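You operate a simulated robot arm through the tools that you are given. There is no shell and no other tool. Be economical: measure what you need, move in short steps, check, and stop when the job is done.

You run a simulated two-armed robot. Do the job below in one go: nothing can be reset, and whatever is moved stays where it is left.

JOB
Hold the steel pan on the top of the island bench steady with one hand and put the short log mould in it with the other.

It is judged by the outcome, as a careful person would: the job done as asked, and still so three seconds after it is handed in. It fails if anything else is knocked over, pushed out of place, dropped, spilled or broken.

ROBOT AND FRAMES
Two 7-joint arms with two-finger parallel grippers on one trunk, on a base that drives. Base frame: it is fixed to the floor where the robot stands at the start and does not move with it; the origin is under the middle of the robot, x ahead of it, y to its left, z up; the surface under the hand at the start is at about z = 0.8. Lengths are in m, angles in degrees, forces in N, time in s.
The left shoulder is at the start at [0.05, 0.209, 1.196], the right one opposite. With the tool pointing down near the work surface each hand reaches from about 0.1 to 0.9 m from the robot's upright axis, wherever it stands, measured 20 degrees to its own side. Payload 4.4 kg a hand.
Tool frame (each hand has its own): the origin (TCP) lies between the finger pads and is the grasp point; the fingertips stand 0.023 m ahead of it; z points along the fingers, y is the line along which they close. Largest opening 0.094 m; finger width 0.038, thickness 0.01; the body of the gripper, 0.054 by 0.096 m, starts 0.039 m behind the TCP.
Orientation is told as [roll, pitch, yaw] about the base's x, y, z axes, in that order, counted from this pose: with the fingers straight down and closing along the base's y, the tool's x points along the base's -x, its y along +y and its z along -z.

CONTROLS
- The arms move only by the tool step_arm. It takes "left_commands", "right_commands" or both (then of equal length, played together; a hand with none holds still); each is a list of rows, each a list of 3 entries, a list of its own where there are three numbers: the turn, a rotation vector about the tool's x, y, z in degrees, then the shift along the tool's x, y, z in m, then the opening, from 0 (shut) to 1 (fully open). In form: [[[ax, ay, az], [x, y, z], jaw], ...]. A call has 1 to 8 rows; each row shifts and turns the commanded pose from where the row before left it, along the tool's axes as they then stand. Rows are played at 5 a second. More than 0.05 m and 8.6 degrees between two rows, or a gripper value outside its range, and nothing of the call is played. A pose out of reach is approached as far as the arm can. The call stops where the force on the tool passes 40 N (or 10 N more than at its start, if that is more) or the arm is blocked; 0.2 s more then pass. The fingers move at their own pace (about 0.108 m/s each) and stop on an object; they squeeze with about 38 N. The grip force told is the motor's: it shows also when the fingers shut on nothing. Time passes only in rows, and 0.2 s behind the last, so rows that do not move let the fingers close. It gives the time, the measured TCP pose, the force on the tool (base axes), the opening and the grip force at its end, in the units of the frame above (readings bear some noise), with the torque about the TCP (base axes, N m) and any sound that the robot's microphone picked up.
- Cameras (640 x 400 px; columns grow to the right, rows downward): "scene" is now at [0.1517, 0.0153, 1.3581]; the picture's right is [0.19, -0.98, 0.00], its down [-0.64, -0.12, -0.76] and it looks along [0.74, 0.14, -0.65] (base axes); focal length 277 px, centre (320, 200). "left" rides on the left gripper at [0.086, -0.016, -0.074] in its tool frame; the picture's right is [0.18, 0.98, 0.00], its down [-0.58, 0.11, -0.81] and it looks along [-0.79, 0.15, 0.59] (tool axes); focal length 243 px, centre (320, 200). "right" rides on the right gripper at [0.086, 0.016, -0.075] in its tool frame; the picture's right is [-0.18, 0.98, 0.00], its down [-0.58, -0.11, -0.81] and it looks along [-0.79, -0.15, 0.59] (tool axes); focal length 243 px, centre (320, 200). There is no depth. A picture from a camera that has moved, and an enlarged one, comes with that camera's place and axes in the base frame and with its lens.
- camera(camera): a new picture of that camera. The clock stands still meanwhile.
- move_column(by): slides the trunk up (or, below 0, down) by that many m; the arms and the scene camera ride with it, the base frame stays. It gives what a move gives, with no picture.
- roll_base(legs): drives the robot by 1 to 6 legs, each [ahead, left, turn to the left] in m, m and degrees, along the robot's own axes; the way and the turn of a leg run together, so that a leg with both is an arc; at most 1.5 m and 180 degrees a leg. The arms and the cameras ride along, it lands a little off, and it stops where it bumps. It gives what a move gives.
- pan_tilt(pan, tilt): turns the head with the scene camera to pan (to the left, within 80 degrees either way) and tilt (down, from -29 to 69), counted from straight ahead of the robot. It gives what a move gives.
- zoom(camera, box): a new picture of the part [left, top, right, bottom] of that camera's present view, enlarged. The clock stands still meanwhile.
- close_job(): hands the job in; it is judged then, once.

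Go step by step. Nothing tells you exact positions but the pictures and the camera data: compare them with the known pose of the tool, close in by small moves and look again before you grip or let go. The budget is 120 turns and 92 pictures, counting those below and the enlarged ones. Unless the task says otherwise, let go and move clear before handing in, and close with one line.

The tools are called after ">>>" as a command line: name --argument value ..., lists and objects as JSON in quotes. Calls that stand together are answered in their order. step_arm: Moves the arms, as the interface text tells. Its arguments: {"type":"object","properties":{"left_commands":{"type":"array"},"right_commands":{"type":"array"}},"required":[]} The other tools are called the same way: move_column (by) slides the trunk up or down; roll_base (legs) drives the base; pan_tilt (pan, tilt) turns the head that bears the scene camera; camera (camera) takes a picture; zoom (camera, box) takes an enlarged picture of a part of a camera's view; close_job () hands the job in.

At the start:

```text
time: 0.0
left_ee_pos: [0.5399, 0.363, 1.0799]
left_orientation: [0.0, 0.0, 0.0]
left_ft_force: [0.5, 0.0, 0.4]
left_ft_torque: [-0.02, -0.01, 0.03]
left_opening: 0.094
left_finger_force: 0.0
right_ee_pos: [0.4894, -0.1479, 1.141]
right_orientation: [0.0, 0.0, 0.0]
right_ft_force: [-0.8, 0.2, 0.4]
right_ft_torque: [0.02, 0.03, -0.03]
right_opening: 0.0939
right_finger_force: 0.1
trunk travel left (down, up): [-0.275, 0.288]
robot x, y, heading: [0.0001, -0.0016, 0.1]
head pan, tilt: [10.9, 40.9]
```

scene: 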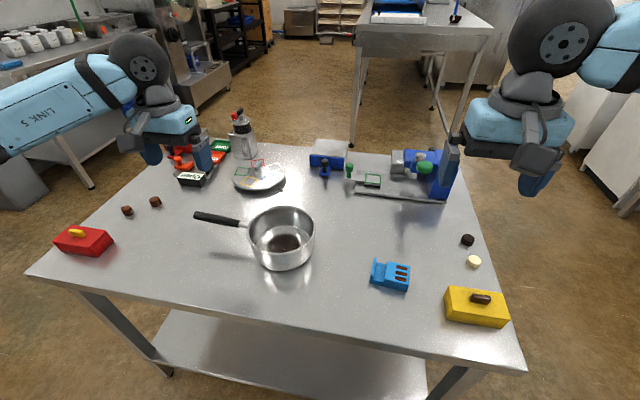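
right: 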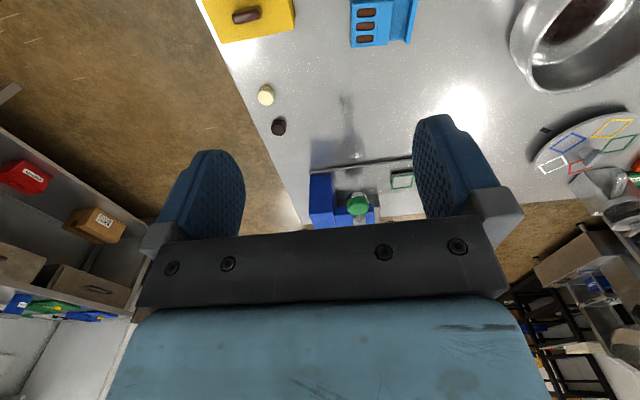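
left: 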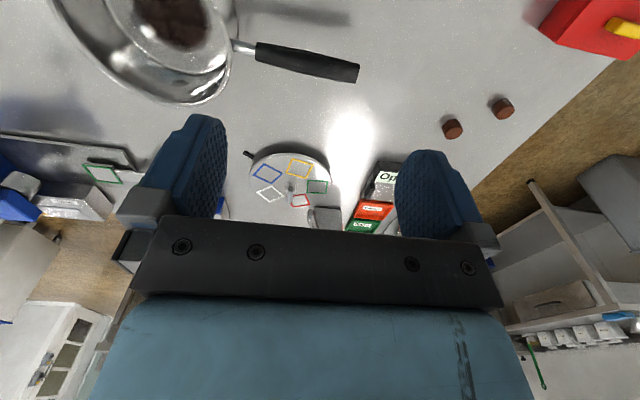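

I see a steel pan with its handle pointing left, a blue piece with three log-shaped slots, and a red and a yellow block on the bench. I'll zoom in to find out which one is the short log mould.

>>> zoom --camera "scene" --box '[350, 220, 530, 340]'

>>> zoom --camera "scene" --box '[180, 180, 340, 290]'

>>> zoom --camera "scene" --box '[290, 130, 470, 210]'

>>> zoom --camera "scene" --box '[40, 100, 300, 270]'

```text
3.33 times, centred on (440, 280) of scene
camera zoom: at [0.1517, 0.0153, 1.3581], right [0.19, -0.98, 0.0], down [-0.64, -0.12, -0.76], along [0.74, 0.14, -0.65], focal length 925 px, centre (-80, -67)
```

zoom: 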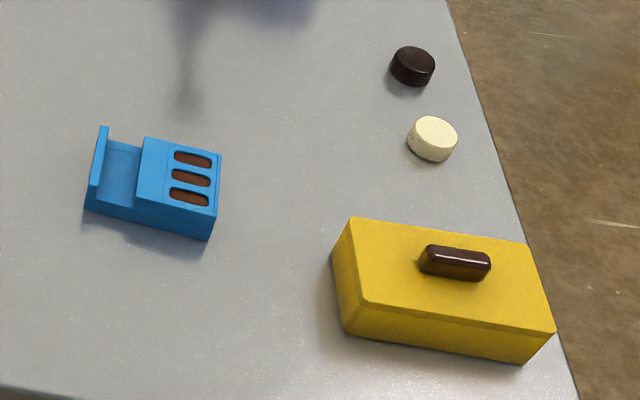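

```text
3.64 times, centred on (260, 235) of scene
camera zoom: at [0.1517, 0.0153, 1.3581], right [0.19, -0.98, 0.0], down [-0.64, -0.12, -0.76], along [0.74, 0.14, -0.65], focal length 1009 px, centre (538, 73)
```

zoom: 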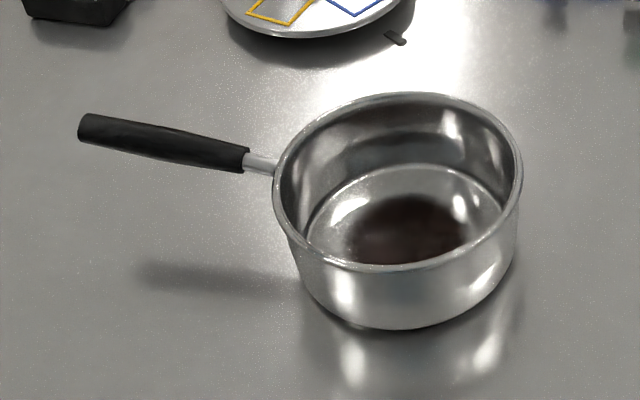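

```text
3.56 times, centred on (380, 170) of scene
camera zoom: at [0.1517, 0.0153, 1.3581], right [0.19, -0.98, 0.0], down [-0.64, -0.12, -0.76], along [0.74, 0.14, -0.65], focal length 986 px, centre (107, 307)
```

zoom: 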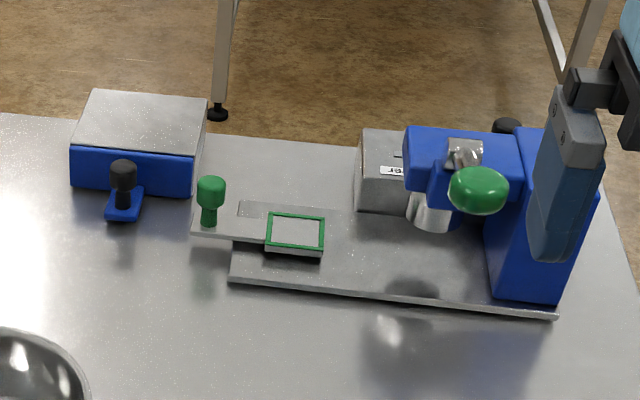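

```text
2.35 times, centred on (170, 185) of scene
camera zoom: at [0.1517, 0.0153, 1.3581], right [0.19, -0.98, 0.0], down [-0.64, -0.12, -0.76], along [0.74, 0.14, -0.65], focal length 653 px, centre (673, 235)
```

zoom: 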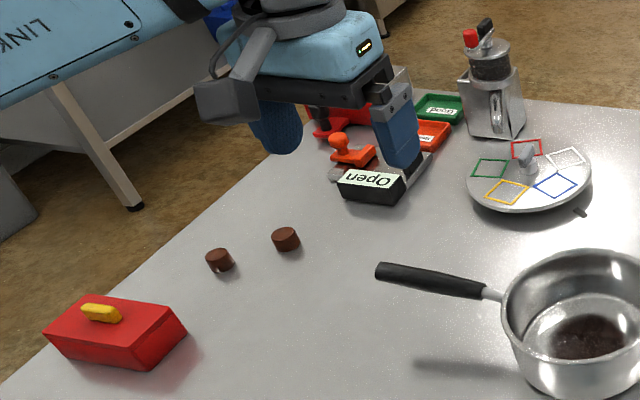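

The blue piece with the short log slots (about 0.08 × 0.05 m, near [0.54, -0.07]) is the only mould that would fit in the pan, which is about 0.16 m across. I'll turn the right hand so it closes along x, lower it a bit, and look again.

>>> step_arm --right_commands '[[[0, 0, -8.5], [0, 0, 0.01], 1], [[0, 0, -8.5], [0, 0, 0.01], 1], [[0, 0, -8.5], [0, 0, 0.01], 1], [[0, 0, -8.5], [0, 0, 0.01], 1], [[0, 0, -8.5], [0, 0, 0.01], 1], [[0, 0, -8.5], [0, 0, 0.01], 1], [[0, 0, -8.5], [0, 0, 0.01], 1], [[0, 0, -8.5], [0, 0, 0.01], 1]]'

```text
time: 1.8
left_ee_pos: [0.5388, 0.3623, 1.0806]
left_orientation: [0.1, 0.0, 0.0]
left_ft_force: [-0.2, 0.6, -0.2]
left_ft_torque: [-0.01, 0.04, 0.01]
left_opening: 0.0939
left_finger_force: 0.0
right_ee_pos: [0.4907, -0.1494, 1.0616]
right_orientation: [0.0, 0.1, 68.1]
right_ft_force: [0.4, -0.2, 0.6]
right_ft_torque: [0.0, 0.0, 0.02]
right_opening: 0.0941
right_finger_force: 0.1
trunk travel left (down, up): [-0.275, 0.288]
robot x, y, heading: [-0.0004, -0.0042, -0.0]
head pan, tilt: [10.9, 40.9]
```

The turn went the right way. I'll finish it to about 84° and move over the mould.

>>> step_arm --right_commands '[[[0, 0, -8], [0, 0, 0], 1], [[0, 0, -8], [0, 0, 0], 1], [[0, 0, 0], [-0.026, -0.015, 0.0], 1], [[0, 0, 0], [-0.026, -0.015, 0.0], 1], [[0, 0, 0], [-0.025, -0.014, 0.0], 1], [[0, 0, 0], [0, 0, 0.03], 1], [[0, 0, 0], [0, 0, 0.03], 1], [[0, 0, 0], [0, 0, 0], 1]]'

>>> camera --camera "right"

>>> camera --camera "scene"

```text
time: 3.6
left_ee_pos: [0.539, 0.3638, 1.0791]
left_orientation: [0.0, 0.0, 0.1]
left_ft_force: [0.8, -0.1, 0.2]
left_ft_torque: [-0.02, 0.01, 0.03]
left_opening: 0.0942
left_finger_force: 0.0
right_ee_pos: [0.53, -0.1179, 1.0007]
right_orientation: [0.0, 0.0, 67.8]
right_ft_force: [-0.2, -0.6, 0.9]
right_ft_torque: [-0.03, 0.0, -0.01]
right_opening: 0.0937
right_finger_force: 0.1
right hand out of reach, approached as far as the arm can: row 1, 2, 4, 5
trunk travel left (down, up): [-0.275, 0.288]
robot x, y, heading: [0.0024, 0.0013, 0.0]
head pan, tilt: [10.9, 40.9]
```

```text
84 pictures are left
camera right: at [0.4822, -0.1925, 1.0738], right [-0.84, 0.54, 0.0], down [0.32, 0.5, 0.81], along [0.44, 0.68, -0.59], focal length 243 px, centre (320, 200)
```

right: 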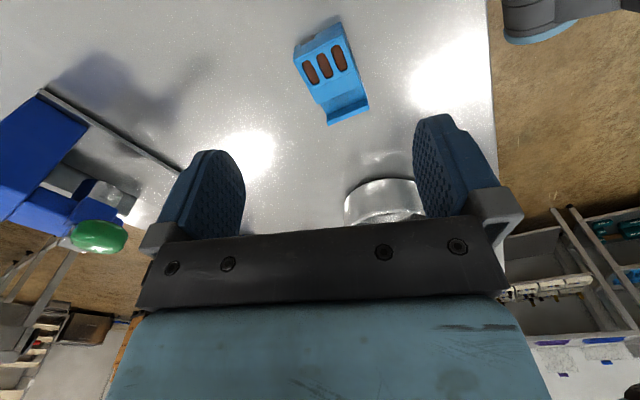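

```text
83 pictures are left
camera scene: at [0.1517, 0.0154, 1.3581], right [0.19, -0.98, 0.0], down [-0.64, -0.12, -0.76], along [0.74, 0.14, -0.65], focal length 277 px, centre (320, 200)
```

scene: 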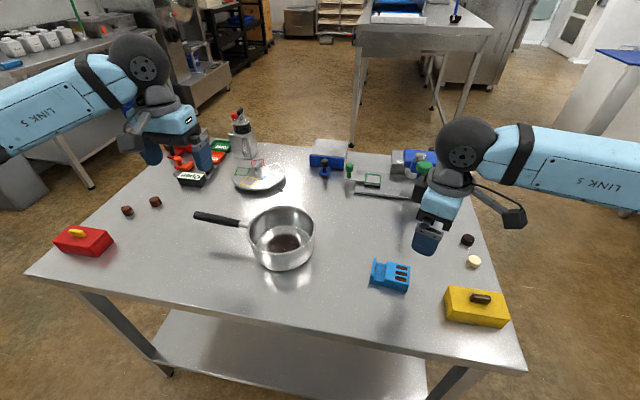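

The wrist hits its limit near yaw 68°. I'll turn the other way, towards yaw -96°, which closes along the same axis.

>>> step_arm --right_commands '[[[0, 0, 8.5], [0, 0, 0], 1], [[0, 0, 8.5], [0, 0, 0], 1], [[0, 0, 8.5], [0, 0, 0], 1], [[0, 0, 8.5], [0, 0, 0], 1], [[0, 0, 8.5], [0, 0, 0], 1], [[0, 0, 8.5], [0, 0, 0], 1], [[0, 0, 8.5], [0, 0, 0], 1], [[0, 0, 8.5], [0, 0, 0], 1]]'

>>> step_arm --right_commands '[[[0, 0, 8.5], [0, 0, 0], 1], [[0, 0, 8.5], [0, 0, 0], 1], [[0, 0, 8.5], [0, 0, 0], 1], [[0, 0, 8.5], [0, 0, 0], 1], [[0, 0, 8.5], [0, 0, 0], 1], [[0, 0, 8.5], [0, 0, 0], 1], [[0, 0, 8.5], [0, 0, 0], 1], [[0, 0, 8.5], [0, 0, 0], 1]]'

```text
time: 5.4
left_ee_pos: [0.5393, 0.3624, 1.0795]
left_orientation: [0.1, 0.0, 0.0]
left_ft_force: [0.2, -0.3, 0.3]
left_ft_torque: [-0.02, -0.02, 0.02]
left_opening: 0.0939
left_finger_force: 0.1
right_ee_pos: [0.5278, -0.1182, 1.0]
right_orientation: [0.0, -0.1, -0.2]
right_ft_force: [-0.3, -0.4, -0.7]
right_ft_torque: [0.0, 0.01, 0.01]
right_opening: 0.0943
right_finger_force: 0.1
trunk travel left (down, up): [-0.275, 0.288]
robot x, y, heading: [-0.0009, 0.0004, -0.1]
head pan, tilt: [10.9, 40.9]
```

```text
time: 7.2
left_ee_pos: [0.5403, 0.3618, 1.0801]
left_orientation: [0.0, -0.1, 0.0]
left_ft_force: [0.5, -1.1, -0.6]
left_ft_torque: [-0.01, -0.02, 0.05]
left_opening: 0.0939
left_finger_force: 0.0
right_ee_pos: [0.5299, -0.1189, 1.0003]
right_orientation: [0.0, 0.0, -68.3]
right_ft_force: [0.0, -0.5, -0.4]
right_ft_torque: [-0.01, 0.0, 0.03]
right_opening: 0.0939
right_finger_force: 0.1
trunk travel left (down, up): [-0.275, 0.288]
robot x, y, heading: [0.0, -0.0038, -0.1]
head pan, tilt: [10.9, 40.9]
```

Continuing the turn to -96° and shifting over the mould.

>>> step_arm --right_commands '[[[0, 0, 7], [0, 0, 0], 1], [[0, 0, 7], [0, 0, 0], 1], [[0, 0, 7], [0, 0, 0], 1], [[0, 0, 7], [0, 0, 0], 1], [[0, 0, 0], [0.023, 0.004, 0], 1], [[0, 0, 0], [0.023, 0.004, 0], 1], [[0, 0, 0], [0, 0, 0], 1]]'

>>> camera --camera "right"

>>> camera --camera "scene"

```text
time: 8.8
left_ee_pos: [0.5384, 0.3626, 1.0799]
left_orientation: [-0.1, 0.0, 0.1]
left_ft_force: [0.3, -0.5, -0.2]
left_ft_torque: [-0.03, 0.03, -0.01]
left_opening: 0.094
left_finger_force: 0.0
right_ee_pos: [0.5426, -0.075, 0.9991]
right_orientation: [0.0, 0.1, -96.1]
right_ft_force: [-0.1, 0.3, -0.2]
right_ft_torque: [0.02, -0.01, 0.01]
right_opening: 0.094
right_finger_force: 0.1
trunk travel left (down, up): [-0.275, 0.288]
robot x, y, heading: [-0.0026, 0.0002, 0.1]
head pan, tilt: [10.9, 40.9]
```

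```text
82 pictures are left
camera right: at [0.5681, 0.0104, 1.074], right [0.96, -0.29, 0.0], down [-0.17, -0.57, 0.81], along [-0.23, -0.77, -0.59], focal length 243 px, centre (320, 200)
```

right: 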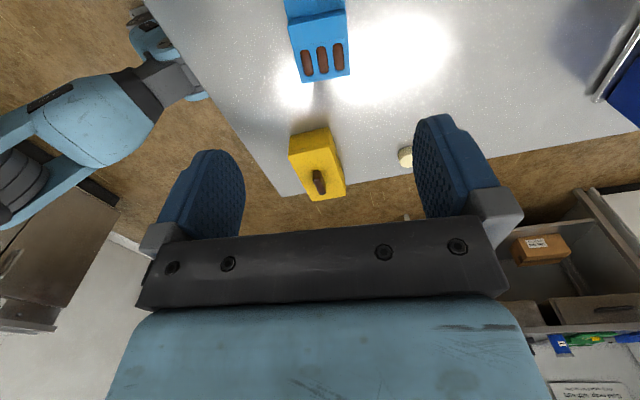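

```text
81 pictures are left
camera scene: at [0.1516, 0.0148, 1.3581], right [0.19, -0.98, 0.0], down [-0.64, -0.12, -0.76], along [0.74, 0.14, -0.65], focal length 277 px, centre (320, 200)
```

scene: 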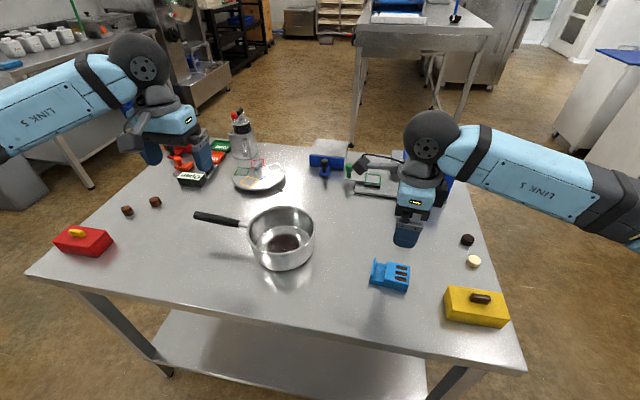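

The mould's raised block is centred near [0.543, -0.083] with its top at about z 0.825. Matching two views puts the pan handle from [0.587, 0.30, 0.865] to [0.58, 0.414, 0.88]. I'll lower the right hand to z 0.90 and start turning the left hand to yaw 93°.

>>> step_arm --right_commands '[[[0, 0, 0], [-0.007, 0.002, 0], 1], [[0, 0, 0], [0, 0, 0.025], 1], [[0, 0, 0], [0, 0, 0.025], 1], [[0, 0, 0], [0, 0, 0.025], 1], [[0, 0, 0], [0, 0, 0.024], 1], [[0, 0, 0], [0, 0, 0], 1], [[0, 0, 0], [0, 0, 0], 1], [[0, 0, 0], [0, 0, 0], 1]]' --left_commands '[[[0, 0, -8.5], [0, 0, 0], 1], [[0, 0, -8.5], [0, 0, 0], 1], [[0, 0, -8.5], [0, 0, 0], 1], [[0, 0, -8.5], [0, 0, 0], 1], [[0, 0, -8.5], [0, 0, 0], 1], [[0, 0, -8.5], [0, 0, 0], 1], [[0, 0, -8.5], [0, 0, 0], 1], [[0, 0, -8.5], [0, 0, 0], 1]]'

>>> camera --camera "right"

>>> zoom --camera "scene" --box '[340, 200, 460, 300]'

```text
time: 10.6
left_ee_pos: [0.5381, 0.3625, 1.0816]
left_orientation: [0.0, 0.1, 68.1]
left_ft_force: [0.2, 0.1, -0.2]
left_ft_torque: [-0.02, -0.01, 0.02]
left_opening: 0.0942
left_finger_force: 0.1
right_ee_pos: [0.5433, -0.0818, 0.8983]
right_orientation: [-0.1, 0.0, -96.0]
right_ft_force: [0.3, -0.5, -0.4]
right_ft_torque: [0.0, -0.02, -0.01]
right_opening: 0.0941
right_finger_force: 0.0
trunk travel left (down, up): [-0.275, 0.288]
robot x, y, heading: [-0.0008, -0.0028, -0.0]
head pan, tilt: [10.9, 40.9]
```

```text
80 pictures are left
camera right: at [0.569, 0.0024, 0.9736], right [0.96, -0.29, 0.0], down [-0.17, -0.57, 0.81], along [-0.23, -0.77, -0.59], focal length 243 px, centre (320, 200)
```

right: 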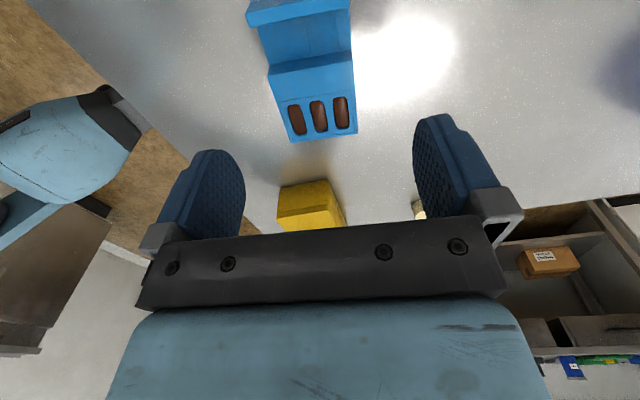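

```text
4.00 times, centred on (400, 250) of scene
camera zoom: at [0.1517, 0.0153, 1.3581], right [0.19, -0.98, 0.0], down [-0.64, -0.12, -0.76], along [0.74, 0.14, -0.65], focal length 1110 px, centre (0, 0)
```

zoom: 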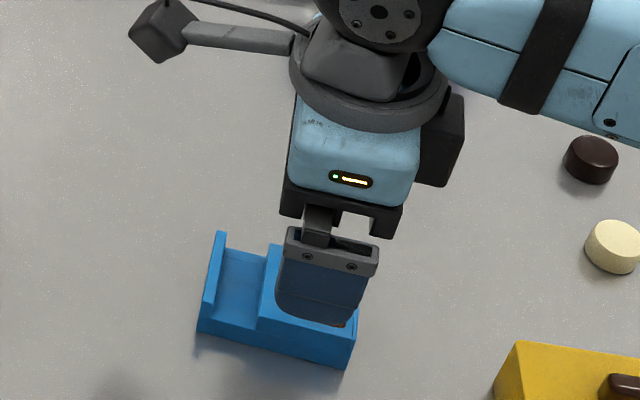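

The estimate holds, with the block centreline at x ≈ 0.541. I'll lower the right hand to z 0.832 and bring the left one to yaw 93.6° above the handle.

>>> step_arm --right_commands '[[[0, 0, 0], [0, -0.002, 0.015], 1], [[0, 0, 0], [0, 0, 0.015], 1], [[0, 0, 0], [0, 0, 0.015], 1], [[0, 0, 0], [0, 0, 0.012], 1], [[0, 0, 0], [0, 0, 0.009], 1], [[0, 0, 0], [0, 0, 0], 1], [[0, 0, 0], [0, 0, 0], 1]]' --left_commands '[[[0, 0, -8.5], [0, 0, 0], 1], [[0, 0, -8.5], [0, 0, 0], 1], [[0, 0, -8.5], [0, 0, 0], 1], [[0, 0, 0], [0.003, -0.022, 0], 1], [[0, 0, 0], [0.003, -0.022, 0.03], 1], [[0, 0, 0], [0, 0, 0.03], 1], [[0, 0, 0], [0, 0, 0.03], 1]]'

>>> camera --camera "right"

>>> camera --camera "left"

>>> camera --camera "scene"

```text
time: 12.2
left_ee_pos: [0.5824, 0.3602, 0.9891]
left_orientation: [0.1, 0.1, 93.5]
left_ft_force: [-0.4, 0.3, 0.1]
left_ft_torque: [0.01, 0.01, -0.01]
left_opening: 0.0936
left_finger_force: 0.1
right_ee_pos: [0.5418, -0.083, 0.8345]
right_orientation: [0.1, 0.0, -95.9]
right_ft_force: [0.0, 0.1, 0.0]
right_ft_torque: [0.01, 0.0, -0.03]
right_opening: 0.0939
right_finger_force: 0.1
trunk travel left (down, up): [-0.275, 0.288]
robot x, y, heading: [0.0033, 0.003, 0.2]
head pan, tilt: [10.9, 40.9]
```

```text
78 pictures are left
camera right: at [0.5677, 0.0031, 0.9079], right [0.96, -0.29, 0.0], down [-0.17, -0.57, 0.81], along [-0.23, -0.77, -0.59], focal length 243 px, centre (320, 200)
```

right: 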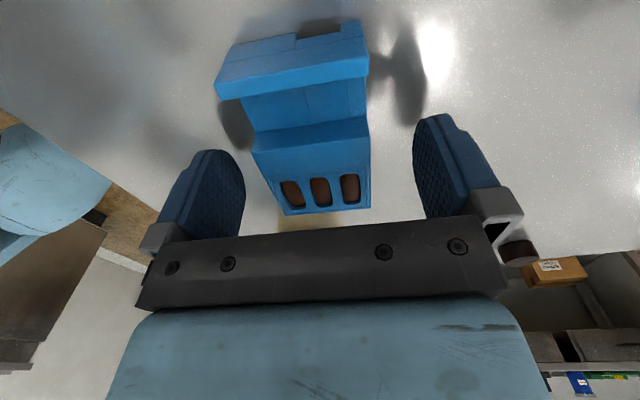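

```text
77 pictures are left
camera left: at [0.6044, 0.2751, 1.0632], right [-0.97, -0.24, 0.0], down [-0.14, 0.57, 0.81], along [-0.2, 0.78, -0.59], focal length 243 px, centre (320, 200)
```

left: 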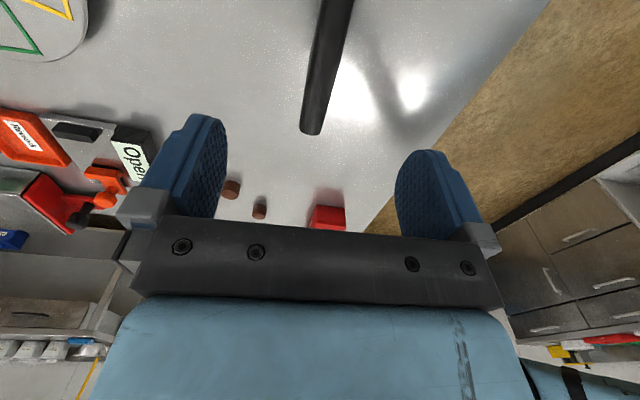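

```text
76 pictures are left
camera scene: at [0.1522, 0.0156, 1.358], right [0.19, -0.98, 0.0], down [-0.64, -0.12, -0.76], along [0.74, 0.14, -0.65], focal length 277 px, centre (320, 200)
```

scene: 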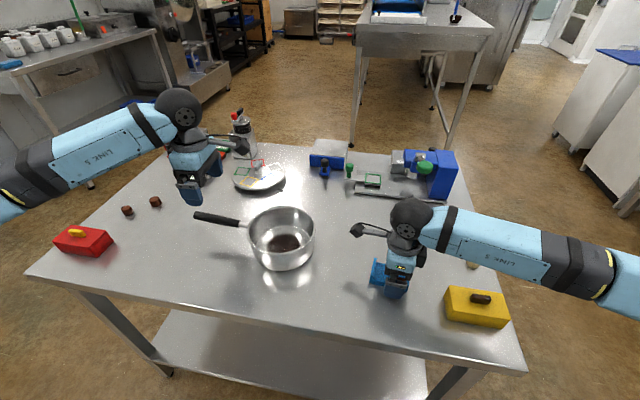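

Both hands line up: the mould is centred between the right pads and the handle lies at x ≈ 0.58. I'll close the right hand on the mould and lower the left to the handle.

>>> step_arm --right_commands '[[[0, 0, 0], [0, 0, 0.002], 1], [[0, 0, 0], [0, 0, 0], 0.6], [[0, 0, 0], [0, 0, 0], 0.5], [[0, 0, 0], [0, 0, 0], 0.35], [[0, 0, 0], [0, 0, 0], 0.35], [[0, 0, 0], [0, 0, 0], 0.35]]' --left_commands '[[[0, 0, 0], [0, 0.003, 0.025], 1], [[0, 0, 0], [0, 0, 0.025], 1], [[0, 0, 0], [0, 0, 0.025], 1], [[0, 0, 0], [0, 0, 0.022], 1], [[0, 0, 0], [0, 0, 0.018], 1], [[0, 0, 0], [0, 0, 0], 1]]'

>>> camera --camera "left"

>>> camera --camera "right"

>>> zoom --camera "scene" --box '[160, 140, 340, 280]'

```text
time: 13.6
left_ee_pos: [0.5813, 0.3589, 0.8747]
left_orientation: [0.0, 0.0, 93.5]
left_ft_force: [-0.3, -0.1, -0.7]
left_ft_torque: [0.0, -0.01, -0.01]
left_opening: 0.0941
left_finger_force: 0.1
right_ee_pos: [0.5421, -0.0812, 0.8318]
right_orientation: [0.0, 0.0, -96.0]
right_ft_force: [-0.2, 0.4, 0.7]
right_ft_torque: [-0.05, 0.01, -0.05]
right_opening: 0.0514
right_finger_force: 37.9
trunk travel left (down, up): [-0.275, 0.288]
robot x, y, heading: [-0.0018, -0.0018, 0.2]
head pan, tilt: [10.9, 40.9]
```

```text
75 pictures are left
camera left: at [0.6017, 0.2749, 0.9491], right [-0.97, -0.24, 0.0], down [-0.14, 0.57, 0.81], along [-0.2, 0.78, -0.59], focal length 243 px, centre (320, 200)
```

left: 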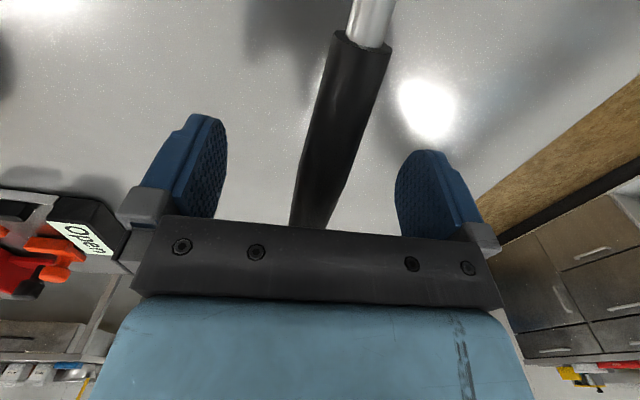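

```text
74 pictures are left
camera right: at [0.5675, 0.0033, 0.9063], right [0.96, -0.29, 0.0], down [-0.17, -0.57, 0.81], along [-0.23, -0.77, -0.59], focal length 243 px, centre (320, 200)
```

right: 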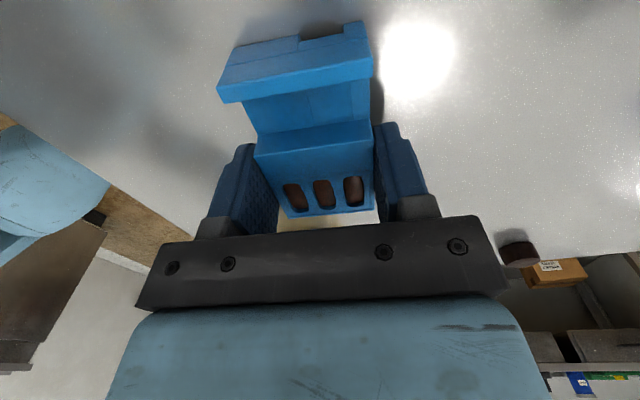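

```text
2.86 times, centred on (250, 210) of scene
camera zoom: at [0.1517, 0.0152, 1.3581], right [0.19, -0.98, 0.0], down [-0.64, -0.12, -0.76], along [0.74, 0.14, -0.65], focal length 793 px, centre (520, 171)
```

zoom: 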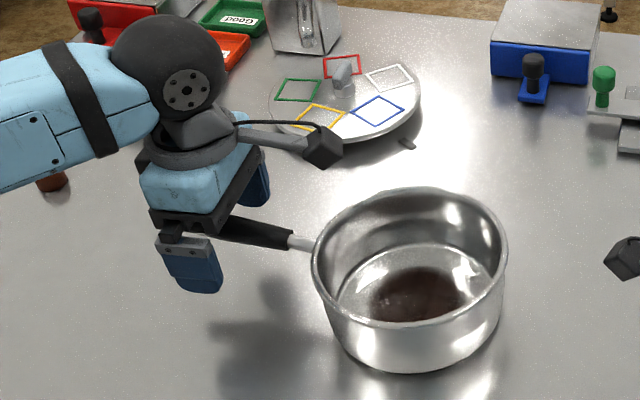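

The mould is gripped (0.051 m opening, 38 N). I'll move the left hand 2.5 cm outward on the handle so its camera bracket clears the pan opening, then close it; the right hand lifts the mould.

>>> step_arm --left_commands '[[[0, 0, 0], [-0.013, 0.001, 0], 1], [[0, 0, 0], [-0.012, 0.001, 0], 1], [[0, 0, 0], [0, 0, 0], 0.5], [[0, 0, 0], [0, 0, 0], 0.35], [[0, 0, 0], [0, 0, 0], 0.25], [[0, 0, 0], [0, 0, 0], 0.05], [[0, 0, 0], [0, 0, 0], 0.05], [[0, 0, 0], [0, 0, 0], 0.05]]' --right_commands '[[[0, 0, 0], [0, 0, -0.01], 0.35], [[0, 0, 0], [0, 0, -0.02], 0.35], [[0, 0, 0], [0, 0, -0.02], 0.35], [[0, 0, 0], [0, 0, -0.03], 0.35], [[0, 0, 0], [0, 0, -0.03], 0.35], [[0, 0, 0], [0, 0, -0.03], 0.35], [[0, 0, 0], [0, 0, 0], 0.35], [[0, 0, 0], [0, 0, 0], 0.35]]'

>>> camera --camera "left"

>>> camera --camera "right"

>>> camera --camera "scene"

```text
time: 15.4
left_ee_pos: [0.5751, 0.3828, 0.8741]
left_orientation: [0.0, 0.0, 93.5]
left_ft_force: [-1.2, 0.5, 0.1]
left_ft_torque: [0.01, 0.03, -0.27]
left_opening: 0.0205
left_finger_force: 38.3
right_ee_pos: [0.5392, -0.0811, 0.9729]
right_orientation: [0.0, 0.0, -96.2]
right_ft_force: [0.8, -0.2, -0.9]
right_ft_torque: [-0.01, 0.03, -0.01]
right_opening: 0.0513
right_finger_force: 37.9
trunk travel left (down, up): [-0.275, 0.288]
robot x, y, heading: [0.0031, -0.0013, 0.0]
head pan, tilt: [10.9, 40.9]
```

```text
72 pictures are left
camera left: at [0.5976, 0.2995, 0.949], right [-0.97, -0.24, 0.0], down [-0.14, 0.57, 0.81], along [-0.2, 0.78, -0.59], focal length 243 px, centre (320, 200)
```

left: 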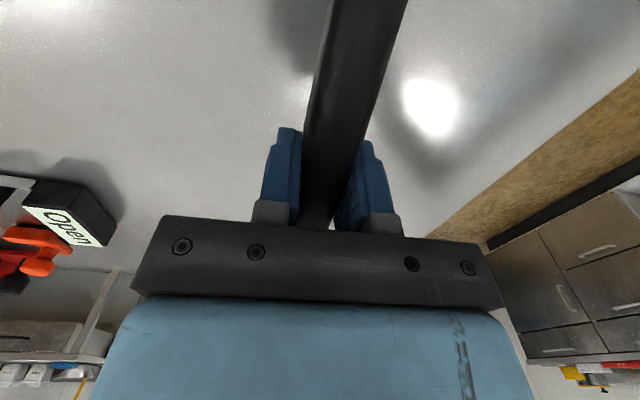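

```text
71 pictures are left
camera right: at [0.5649, 0.0038, 1.0473], right [0.96, -0.29, 0.0], down [-0.17, -0.57, 0.81], along [-0.23, -0.77, -0.59], focal length 243 px, centre (320, 200)
```

right: 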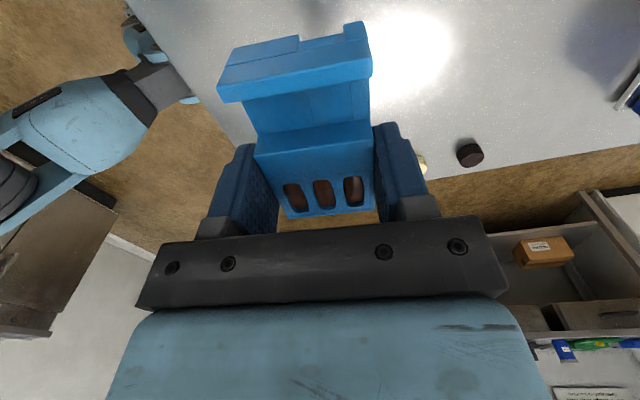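

```text
70 pictures are left
camera scene: at [0.1516, 0.0153, 1.3581], right [0.19, -0.98, 0.0], down [-0.64, -0.12, -0.76], along [0.74, 0.14, -0.65], focal length 277 px, centre (320, 200)
```

scene: 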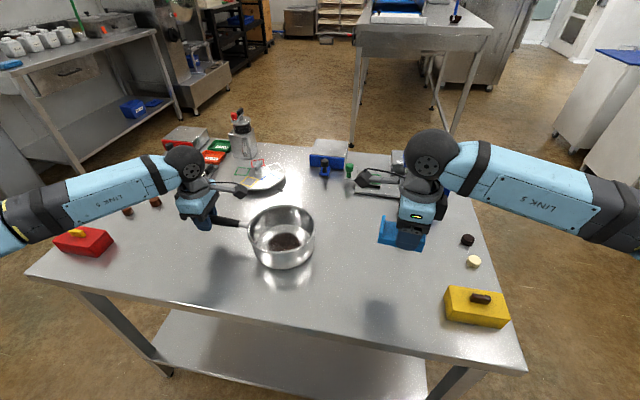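

The pan handle and the mould are both firmly held, and the rim is centred near [0.592, 0.194] at z ≈ 0.865. I'll turn the right hand to yaw 0 while it's up high, so its camera bracket faces away from the left hand, then carry the mould across.

>>> step_arm --right_commands '[[[0, 0, -8], [0, 0, 0], 0.35], [[0, 0, -8], [0, 0, 0], 0.35], [[0, 0, -8], [0, 0, 0], 0.35], [[0, 0, -8], [0, 0, 0], 0.35], [[0, 0, -8], [0, 0, 0], 0.35], [[0, 0, -8], [0, 0, 0], 0.35], [[0, 0, -8], [0, 0, 0], 0.35], [[0, 0, -8], [0, 0, 0], 0.35]]'

>>> step_arm --right_commands '[[[0, 0, -8], [0, 0, 0], 0.35], [[0, 0, -8], [0, 0, 0], 0.35], [[0, 0, -8], [0, 0, 0], 0.35], [[0, 0, -8], [0, 0, 0], 0.35], [[0, 0, 0], [-0.016, 0.035, 0], 0.35], [[0, 0, 0], [-0.016, 0.035, 0], 0.35], [[0, 0, 0], [-0.016, 0.035, 0], 0.35], [[0, 0, 0], [-0.015, 0.035, 0], 0.35]]'

>>> camera --camera "scene"

>>> camera --camera "right"

```text
time: 17.2
left_ee_pos: [0.576, 0.3827, 0.8747]
left_orientation: [-0.2, 0.0, 93.5]
left_ft_force: [-0.8, -0.8, -0.9]
left_ft_torque: [-0.02, 0.0, -0.24]
left_opening: 0.0207
left_finger_force: 38.2
right_ee_pos: [0.5421, -0.0807, 0.9716]
right_orientation: [-0.1, 0.0, -31.9]
right_ft_force: [-0.6, 0.0, -0.3]
right_ft_torque: [-0.03, 0.03, 0.03]
right_opening: 0.0514
right_finger_force: 38.1
trunk travel left (down, up): [-0.275, 0.288]
robot x, y, heading: [0.0016, 0.0001, -0.1]
head pan, tilt: [10.9, 40.9]
```

```text
time: 19.0
left_ee_pos: [0.5762, 0.3838, 0.8752]
left_orientation: [0.0, 0.1, 93.5]
left_ft_force: [-0.3, -0.4, 0.3]
left_ft_torque: [0.18, 0.07, -0.04]
left_opening: 0.0204
left_finger_force: 37.8
right_ee_pos: [0.6048, 0.0589, 0.9748]
right_orientation: [0.0, 0.0, -0.1]
right_ft_force: [-0.2, -0.1, -0.6]
right_ft_torque: [0.01, 0.01, -0.02]
right_opening: 0.0513
right_finger_force: 37.8
trunk travel left (down, up): [-0.275, 0.288]
robot x, y, heading: [-0.0005, 0.0001, -0.2]
head pan, tilt: [10.9, 40.9]
```

```text
69 pictures are left
camera scene: at [0.1517, 0.0162, 1.3581], right [0.19, -0.98, 0.0], down [-0.64, -0.12, -0.76], along [0.74, 0.14, -0.65], focal length 277 px, centre (320, 200)
```

scene: 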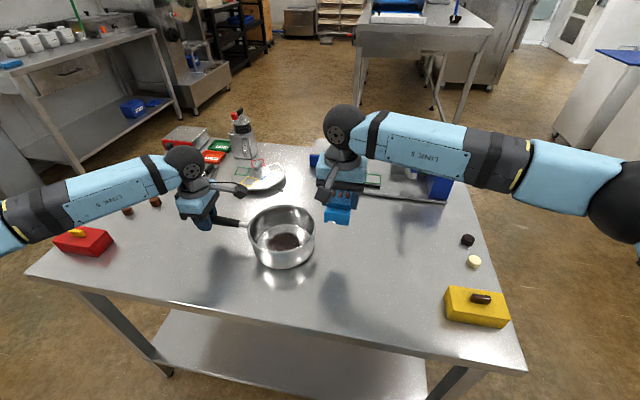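

```text
68 pictures are left
camera right: at [0.5185, 0.0759, 1.0483], right [0.19, 0.98, 0.0], down [0.58, -0.11, 0.81], along [0.79, -0.15, -0.59], focal length 243 px, centre (320, 200)
```

right: 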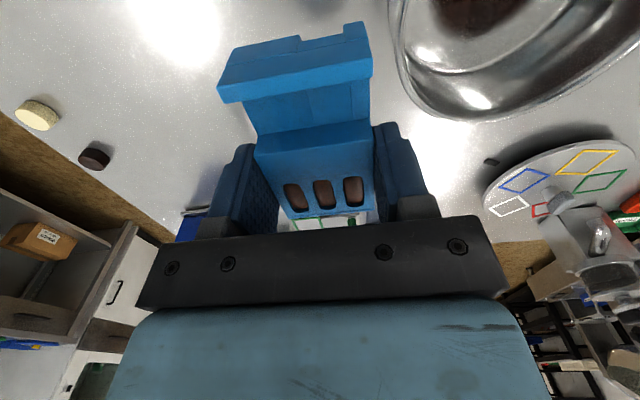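

Clear so far. I'll carry the mould the last 13 cm to over the pan.

>>> step_arm --right_commands '[[[0, 0, 0], [0.001, 0.035, 0], 0.35], [[0, 0, 0], [0.001, 0.035, 0], 0.35], [[0, 0, 0], [0, 0.034, 0], 0.35], [[0, 0, 0], [0, 0.025, 0], 0.35], [[0, 0, 0], [0, 0, 0], 0.35]]'

>>> camera --camera "right"

>>> zoom --camera "scene" --box '[160, 120, 384, 290]'

```text
time: 20.2
left_ee_pos: [0.5766, 0.3837, 0.8741]
left_orientation: [0.1, 0.0, 93.6]
left_ft_force: [-0.6, -0.1, 0.0]
left_ft_torque: [0.06, 0.0, 0.03]
left_opening: 0.0206
left_finger_force: 37.8
right_ee_pos: [0.6028, 0.1881, 0.9749]
right_orientation: [0.0, 0.1, 0.0]
right_ft_force: [0.2, 0.8, -0.5]
right_ft_torque: [0.0, 0.02, 0.03]
right_opening: 0.0513
right_finger_force: 37.9
trunk travel left (down, up): [-0.275, 0.288]
robot x, y, heading: [0.0001, -0.0027, 0.0]
head pan, tilt: [10.9, 40.9]
```

```text
67 pictures are left
camera right: at [0.5168, 0.2046, 1.0488], right [0.18, 0.98, 0.0], down [0.58, -0.11, 0.81], along [0.79, -0.15, -0.59], focal length 243 px, centre (320, 200)
```

right: 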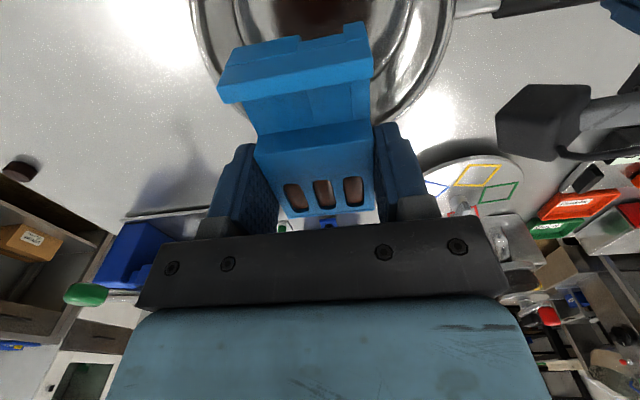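

```text
2.35 times, centred on (272, 205) of scene
camera zoom: at [0.1518, 0.0152, 1.358], right [0.19, -0.98, 0.0], down [-0.64, -0.12, -0.76], along [0.74, 0.14, -0.65], focal length 653 px, centre (433, 188)
```

zoom: 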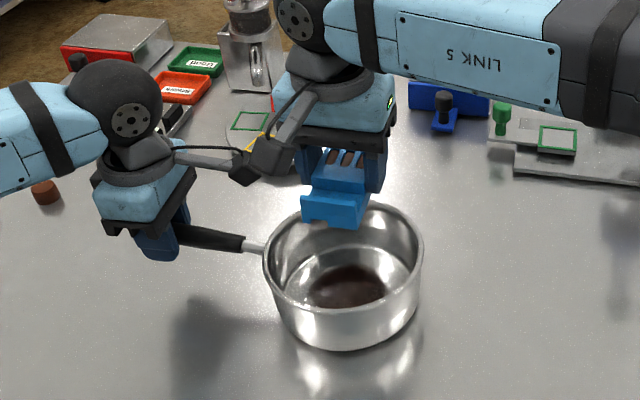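

The mould is centred over the pan with clearance from the left hand's camera. I'll lower it partway, to TCP z 0.87, and check.

>>> step_arm --right_commands '[[[0, 0, 0], [0, 0.001, 0.02], 0.35], [[0, 0, 0], [0, 0, 0.02], 0.35], [[0, 0, 0], [0, 0, 0.02], 0.35], [[0, 0, 0], [0, 0, 0.02], 0.35], [[0, 0, 0], [0, 0, 0.015], 0.35], [[0, 0, 0], [0, 0, 0.01], 0.35], [[0, 0, 0], [0, 0, 0], 0.35]]'

>>> zoom --camera "scene" --box '[160, 120, 384, 290]'

>>> camera --camera "right"

```text
time: 21.8
left_ee_pos: [0.5762, 0.3834, 0.8744]
left_orientation: [0.0, 0.0, 93.5]
left_ft_force: [-0.5, 0.7, 0.3]
left_ft_torque: [0.01, 0.01, -0.02]
left_opening: 0.0204
left_finger_force: 38.1
right_ee_pos: [0.6033, 0.1886, 0.8687]
right_orientation: [0.0, 0.0, 0.0]
right_ft_force: [0.3, 0.0, -0.2]
right_ft_torque: [0.01, -0.06, -0.02]
right_opening: 0.0514
right_finger_force: 37.4
trunk travel left (down, up): [-0.275, 0.288]
robot x, y, heading: [0.0053, 0.0016, -0.1]
head pan, tilt: [10.9, 40.9]
```

```text
2.35 times, centred on (272, 205) of scene
camera zoom: at [0.1517, 0.0153, 1.3581], right [0.19, -0.98, 0.0], down [-0.64, -0.12, -0.76], along [0.74, 0.14, -0.65], focal length 653 px, centre (433, 188)
```

zoom: 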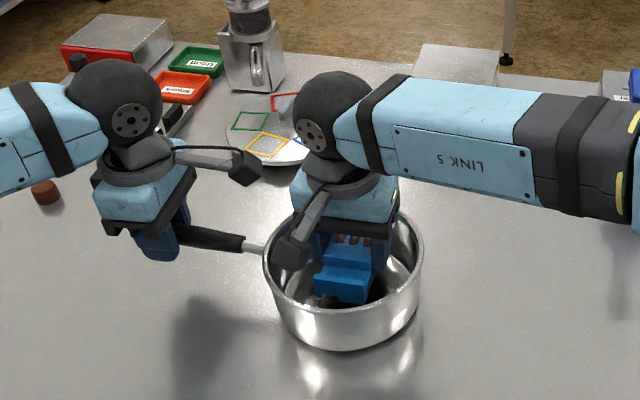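

```text
64 pictures are left
camera right: at [0.5166, 0.2052, 0.9432], right [0.18, 0.98, 0.0], down [0.58, -0.11, 0.81], along [0.79, -0.15, -0.59], focal length 243 px, centre (320, 200)
```

right: 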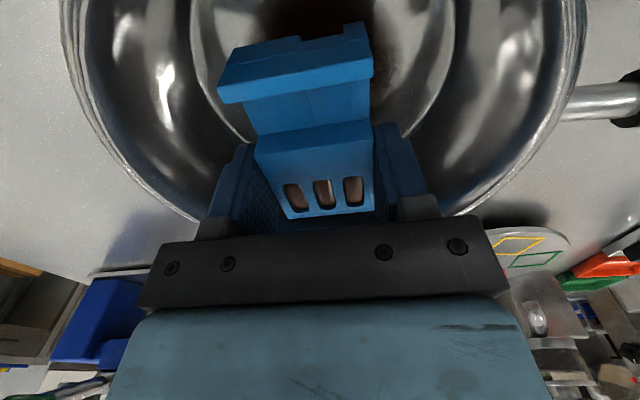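

The mould is inside the pan and clear of the walls. I'll ease it down towards the floor.

>>> step_arm --right_commands '[[[0, 0, 0], [0, 0, 0.01], 0.35], [[0, 0, 0], [0, 0, 0.008], 0.35], [[0, 0, 0], [0, 0, 0.006], 0.35], [[0, 0, 0], [0, 0, 0.003], 0.35], [[0, 0, 0], [0, 0, 0], 0.35]]'

>>> zoom --camera "scene" --box '[230, 160, 342, 290]'

```text
time: 23.0
left_ee_pos: [0.5759, 0.3833, 0.8741]
left_orientation: [-0.1, 0.0, 93.5]
left_ft_force: [-0.7, -0.1, -0.1]
left_ft_torque: [-0.02, -0.06, 0.01]
left_opening: 0.0205
left_finger_force: 38.0
right_ee_pos: [0.6027, 0.1892, 0.8403]
right_orientation: [0.0, 0.0, -0.1]
right_ft_force: [0.6, 0.1, -1.3]
right_ft_torque: [-0.02, -0.01, 0.02]
right_opening: 0.0512
right_finger_force: 38.0
trunk travel left (down, up): [-0.275, 0.288]
robot x, y, heading: [0.0001, -0.002, -0.0]
head pan, tilt: [10.9, 40.9]
```

```text
3.08 times, centred on (286, 225) of scene
camera zoom: at [0.1517, 0.0153, 1.3581], right [0.19, -0.98, 0.0], down [-0.64, -0.12, -0.76], along [0.74, 0.14, -0.65], focal length 854 px, centre (425, 123)
```

zoom: 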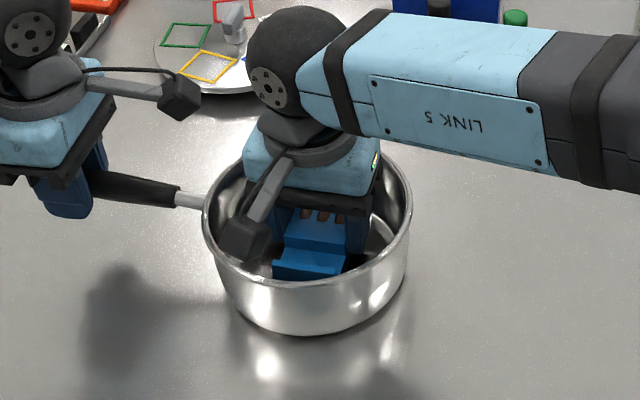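

No contact yet. I'll continue in very small steps.

>>> step_arm --right_commands '[[[0, 0, 0], [0, 0, 0.0015], 0.35], [[0, 0, 0], [0, 0, 0.0015], 0.35], [[0, 0, 0], [0, 0, 0], 0.35]]'

```text
time: 23.8
left_ee_pos: [0.5756, 0.3838, 0.875]
left_orientation: [0.0, 0.1, 93.4]
left_ft_force: [-0.4, 0.1, 0.1]
left_ft_torque: [-0.04, 0.02, -0.01]
left_opening: 0.0205
left_finger_force: 38.1
right_ee_pos: [0.6038, 0.1896, 0.837]
right_orientation: [0.1, 0.0, 0.1]
right_ft_force: [0.4, -0.2, -0.7]
right_ft_torque: [-0.03, 0.04, 0.01]
right_opening: 0.0511
right_finger_force: 38.3
trunk travel left (down, up): [-0.275, 0.288]
robot x, y, heading: [-0.0009, -0.0003, 0.0]
head pan, tilt: [10.9, 40.9]
```

>>> step_arm --right_commands '[[[0, 0, 0], [0, 0, 0.001], 0.35], [[0, 0, 0], [0, 0, 0.001], 0.35], [[0, 0, 0], [0, 0, 0], 0.35]]'

```text
time: 24.6
left_ee_pos: [0.5757, 0.3837, 0.8747]
left_orientation: [-0.1, 0.0, 93.4]
left_ft_force: [2.6, 2.0, -1.3]
left_ft_torque: [0.21, -0.02, 0.26]
left_opening: 0.0205
left_finger_force: 37.6
right_ee_pos: [0.6032, 0.1902, 0.8373]
right_orientation: [0.0, 0.0, 0.1]
right_ft_force: [-2.2, -2.4, 12.2]
right_ft_torque: [-0.04, 0.43, 0.2]
right_opening: 0.0513
right_finger_force: 38.0
trunk travel left (down, up): [-0.275, 0.288]
robot x, y, heading: [-0.0004, -0.0005, -0.1]
head pan, tilt: [10.9, 40.9]
```

There's 12 N of contact at TCP z ≈ 0.837, so the mould is on the pan floor. I'll ease off the pressure and open the fingers moderately.

>>> step_arm --right_commands '[[[0, 0, 0], [0, 0, -0.001], 0.35], [[0, 0, 0], [0, 0, 0], 0.5], [[0, 0, 0], [0, 0, 0], 0.6], [[0, 0, 0], [0, 0, 0], 0.7], [[0, 0, 0], [0, 0, 0], 0.7]]'

>>> camera --camera "right"

```text
time: 25.8
left_ee_pos: [0.5772, 0.3837, 0.8743]
left_orientation: [0.0, -0.1, 93.5]
left_ft_force: [-0.5, 1.3, -0.9]
left_ft_torque: [-0.03, -0.01, -0.1]
left_opening: 0.0203
left_finger_force: 37.9
right_ee_pos: [0.6026, 0.1892, 0.8367]
right_orientation: [0.0, -0.1, -0.1]
right_ft_force: [0.0, -0.4, 0.6]
right_ft_torque: [0.01, -0.02, 0.01]
right_opening: 0.0657
right_finger_force: 0.1
trunk travel left (down, up): [-0.275, 0.288]
robot x, y, heading: [0.0015, -0.0018, 0.2]
head pan, tilt: [10.9, 40.9]
```

```text
62 pictures are left
camera right: at [0.5166, 0.2056, 0.9112], right [0.18, 0.98, 0.0], down [0.58, -0.11, 0.81], along [0.79, -0.15, -0.59], focal length 243 px, centre (320, 200)
```

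right: 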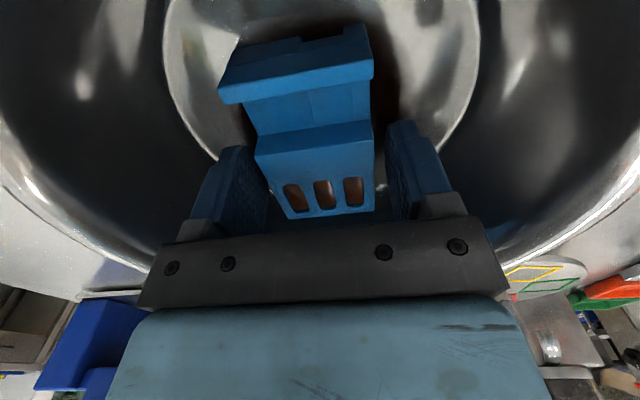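

The mould is resting and the fingers are clear on both sides. I'll raise the right hand straight up while the left keeps hold.

>>> step_arm --right_commands '[[[0, 0, 0], [0, 0, -0.01], 0.7], [[0, 0, 0], [0, 0, -0.015], 0.7], [[0, 0, 0], [0, 0, -0.025], 0.7], [[0, 0, 0], [0, 0, -0.03], 0.7], [[0, 0, 0], [0, 0, -0.035], 0.7], [[0, 0, 0], [0, 0, -0.035], 0.7], [[0, 0, 0], [0, -0.03, 0], 0.7], [[0, 0, 0], [0, -0.04, 0], 0.7]]'

>>> camera --camera "scene"

```text
time: 27.6
left_ee_pos: [0.5772, 0.3822, 0.8743]
left_orientation: [0.0, -0.1, 93.5]
left_ft_force: [1.2, -0.7, 0.1]
left_ft_torque: [-0.03, -0.07, 0.1]
left_opening: 0.0206
left_finger_force: 38.1
right_ee_pos: [0.6042, 0.1173, 0.9883]
right_orientation: [0.1, 0.0, 0.1]
right_ft_force: [-0.2, -1.2, -0.7]
right_ft_torque: [0.03, 0.01, 0.03]
right_opening: 0.0656
right_finger_force: 0.0
trunk travel left (down, up): [-0.275, 0.288]
robot x, y, heading: [0.0015, 0.0014, 0.0]
head pan, tilt: [10.9, 40.9]
```

```text
61 pictures are left
camera scene: at [0.1518, 0.014, 1.3581], right [0.19, -0.98, 0.0], down [-0.64, -0.12, -0.76], along [0.74, 0.14, -0.65], focal length 277 px, centre (320, 200)
```

scene: 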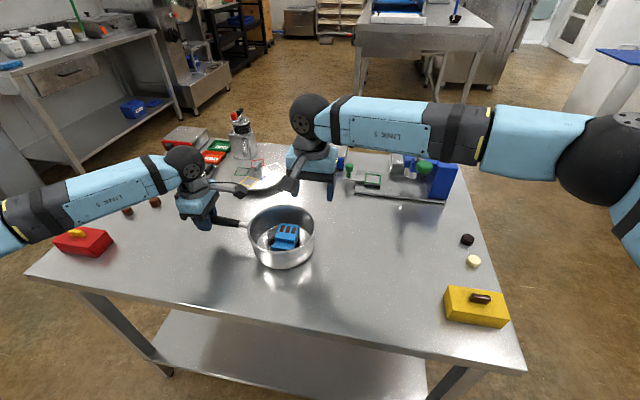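

The mould is lying in the pan. Next I'll open the left hand gently and move it straight up off the handle, while the right hand draws further away.

>>> step_arm --left_commands '[[[0, 0, 0], [0, 0, 0], 0.4], [[0, 0, 0], [0, 0, 0], 0.7], [[0, 0, 0], [0, 0, 0], 0.7], [[0, 0, 0], [0, 0, -0.02], 0.7], [[0, 0, 0], [0, 0, -0.03], 0.7], [[0, 0, 0], [0, 0, -0.04], 0.7], [[0, 0, 0], [0, 0, -0.045], 0.7], [[0, 0, 0], [-0.03, 0, 0], 0.7]]' --right_commands '[[[0, 0, 0], [0, 0, 0], 0.7], [[0, 0, 0], [0, 0, 0], 0.7], [[0, 0, 0], [0, 0, 0], 0.7], [[0, 0, 0], [0, -0.03, -0.02], 0.7], [[0, 0, 0], [0, -0.04, -0.02], 0.7], [[0, 0, 0], [0, -0.04, -0.02], 0.7], [[0, 0, 0], [0, -0.04, 0], 0.7], [[0, 0, 0], [0, 0, 0], 0.7]]'

>>> camera --camera "scene"

>>> zoom --camera "scene" --box '[190, 180, 350, 280]'

```text
time: 29.4
left_ee_pos: [0.5736, 0.4165, 1.0097]
left_orientation: [0.0, 0.1, 93.6]
left_ft_force: [-0.7, -0.7, 0.3]
left_ft_torque: [-0.02, -0.04, -0.01]
left_opening: 0.0658
left_finger_force: 0.0
right_ee_pos: [0.6016, -0.0299, 1.0509]
right_orientation: [-0.2, -0.1, 0.1]
right_ft_force: [-0.6, -0.5, 1.0]
right_ft_torque: [-0.02, -0.06, -0.02]
right_opening: 0.0658
right_finger_force: 0.0
trunk travel left (down, up): [-0.275, 0.288]
robot x, y, heading: [-0.0006, -0.0024, -0.2]
head pan, tilt: [10.9, 40.9]
```

```text
60 pictures are left
camera scene: at [0.1511, 0.0181, 1.3581], right [0.19, -0.98, 0.0], down [-0.64, -0.13, -0.76], along [0.74, 0.14, -0.65], focal length 277 px, centre (320, 200)
```

scene: 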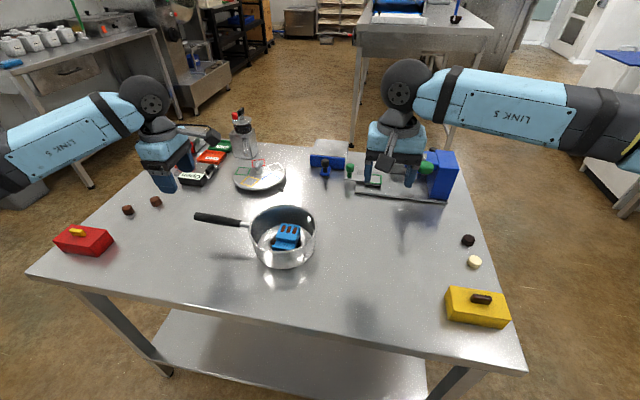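

```text
4.00 times, centred on (270, 230) of scene
camera zoom: at [0.1511, 0.0181, 1.3581], right [0.19, -0.98, 0.0], down [-0.64, -0.13, -0.76], along [0.74, 0.14, -0.65], focal length 1110 px, centre (520, 80)
```

zoom: 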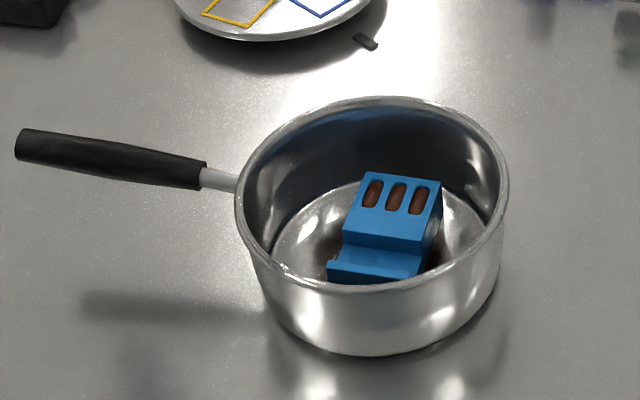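

The mould sits in the pan, the pan hasn't moved, nothing else was disturbed, and both hands are clear. I'm handing the job in.

>>> close_job

```text
The job is handed in.
```

I put the short log mould (I took this to be the blue piece with three log slots) flat in the steel pan with the right hand while the left held the handle; both hands are clear and nothing else moved.
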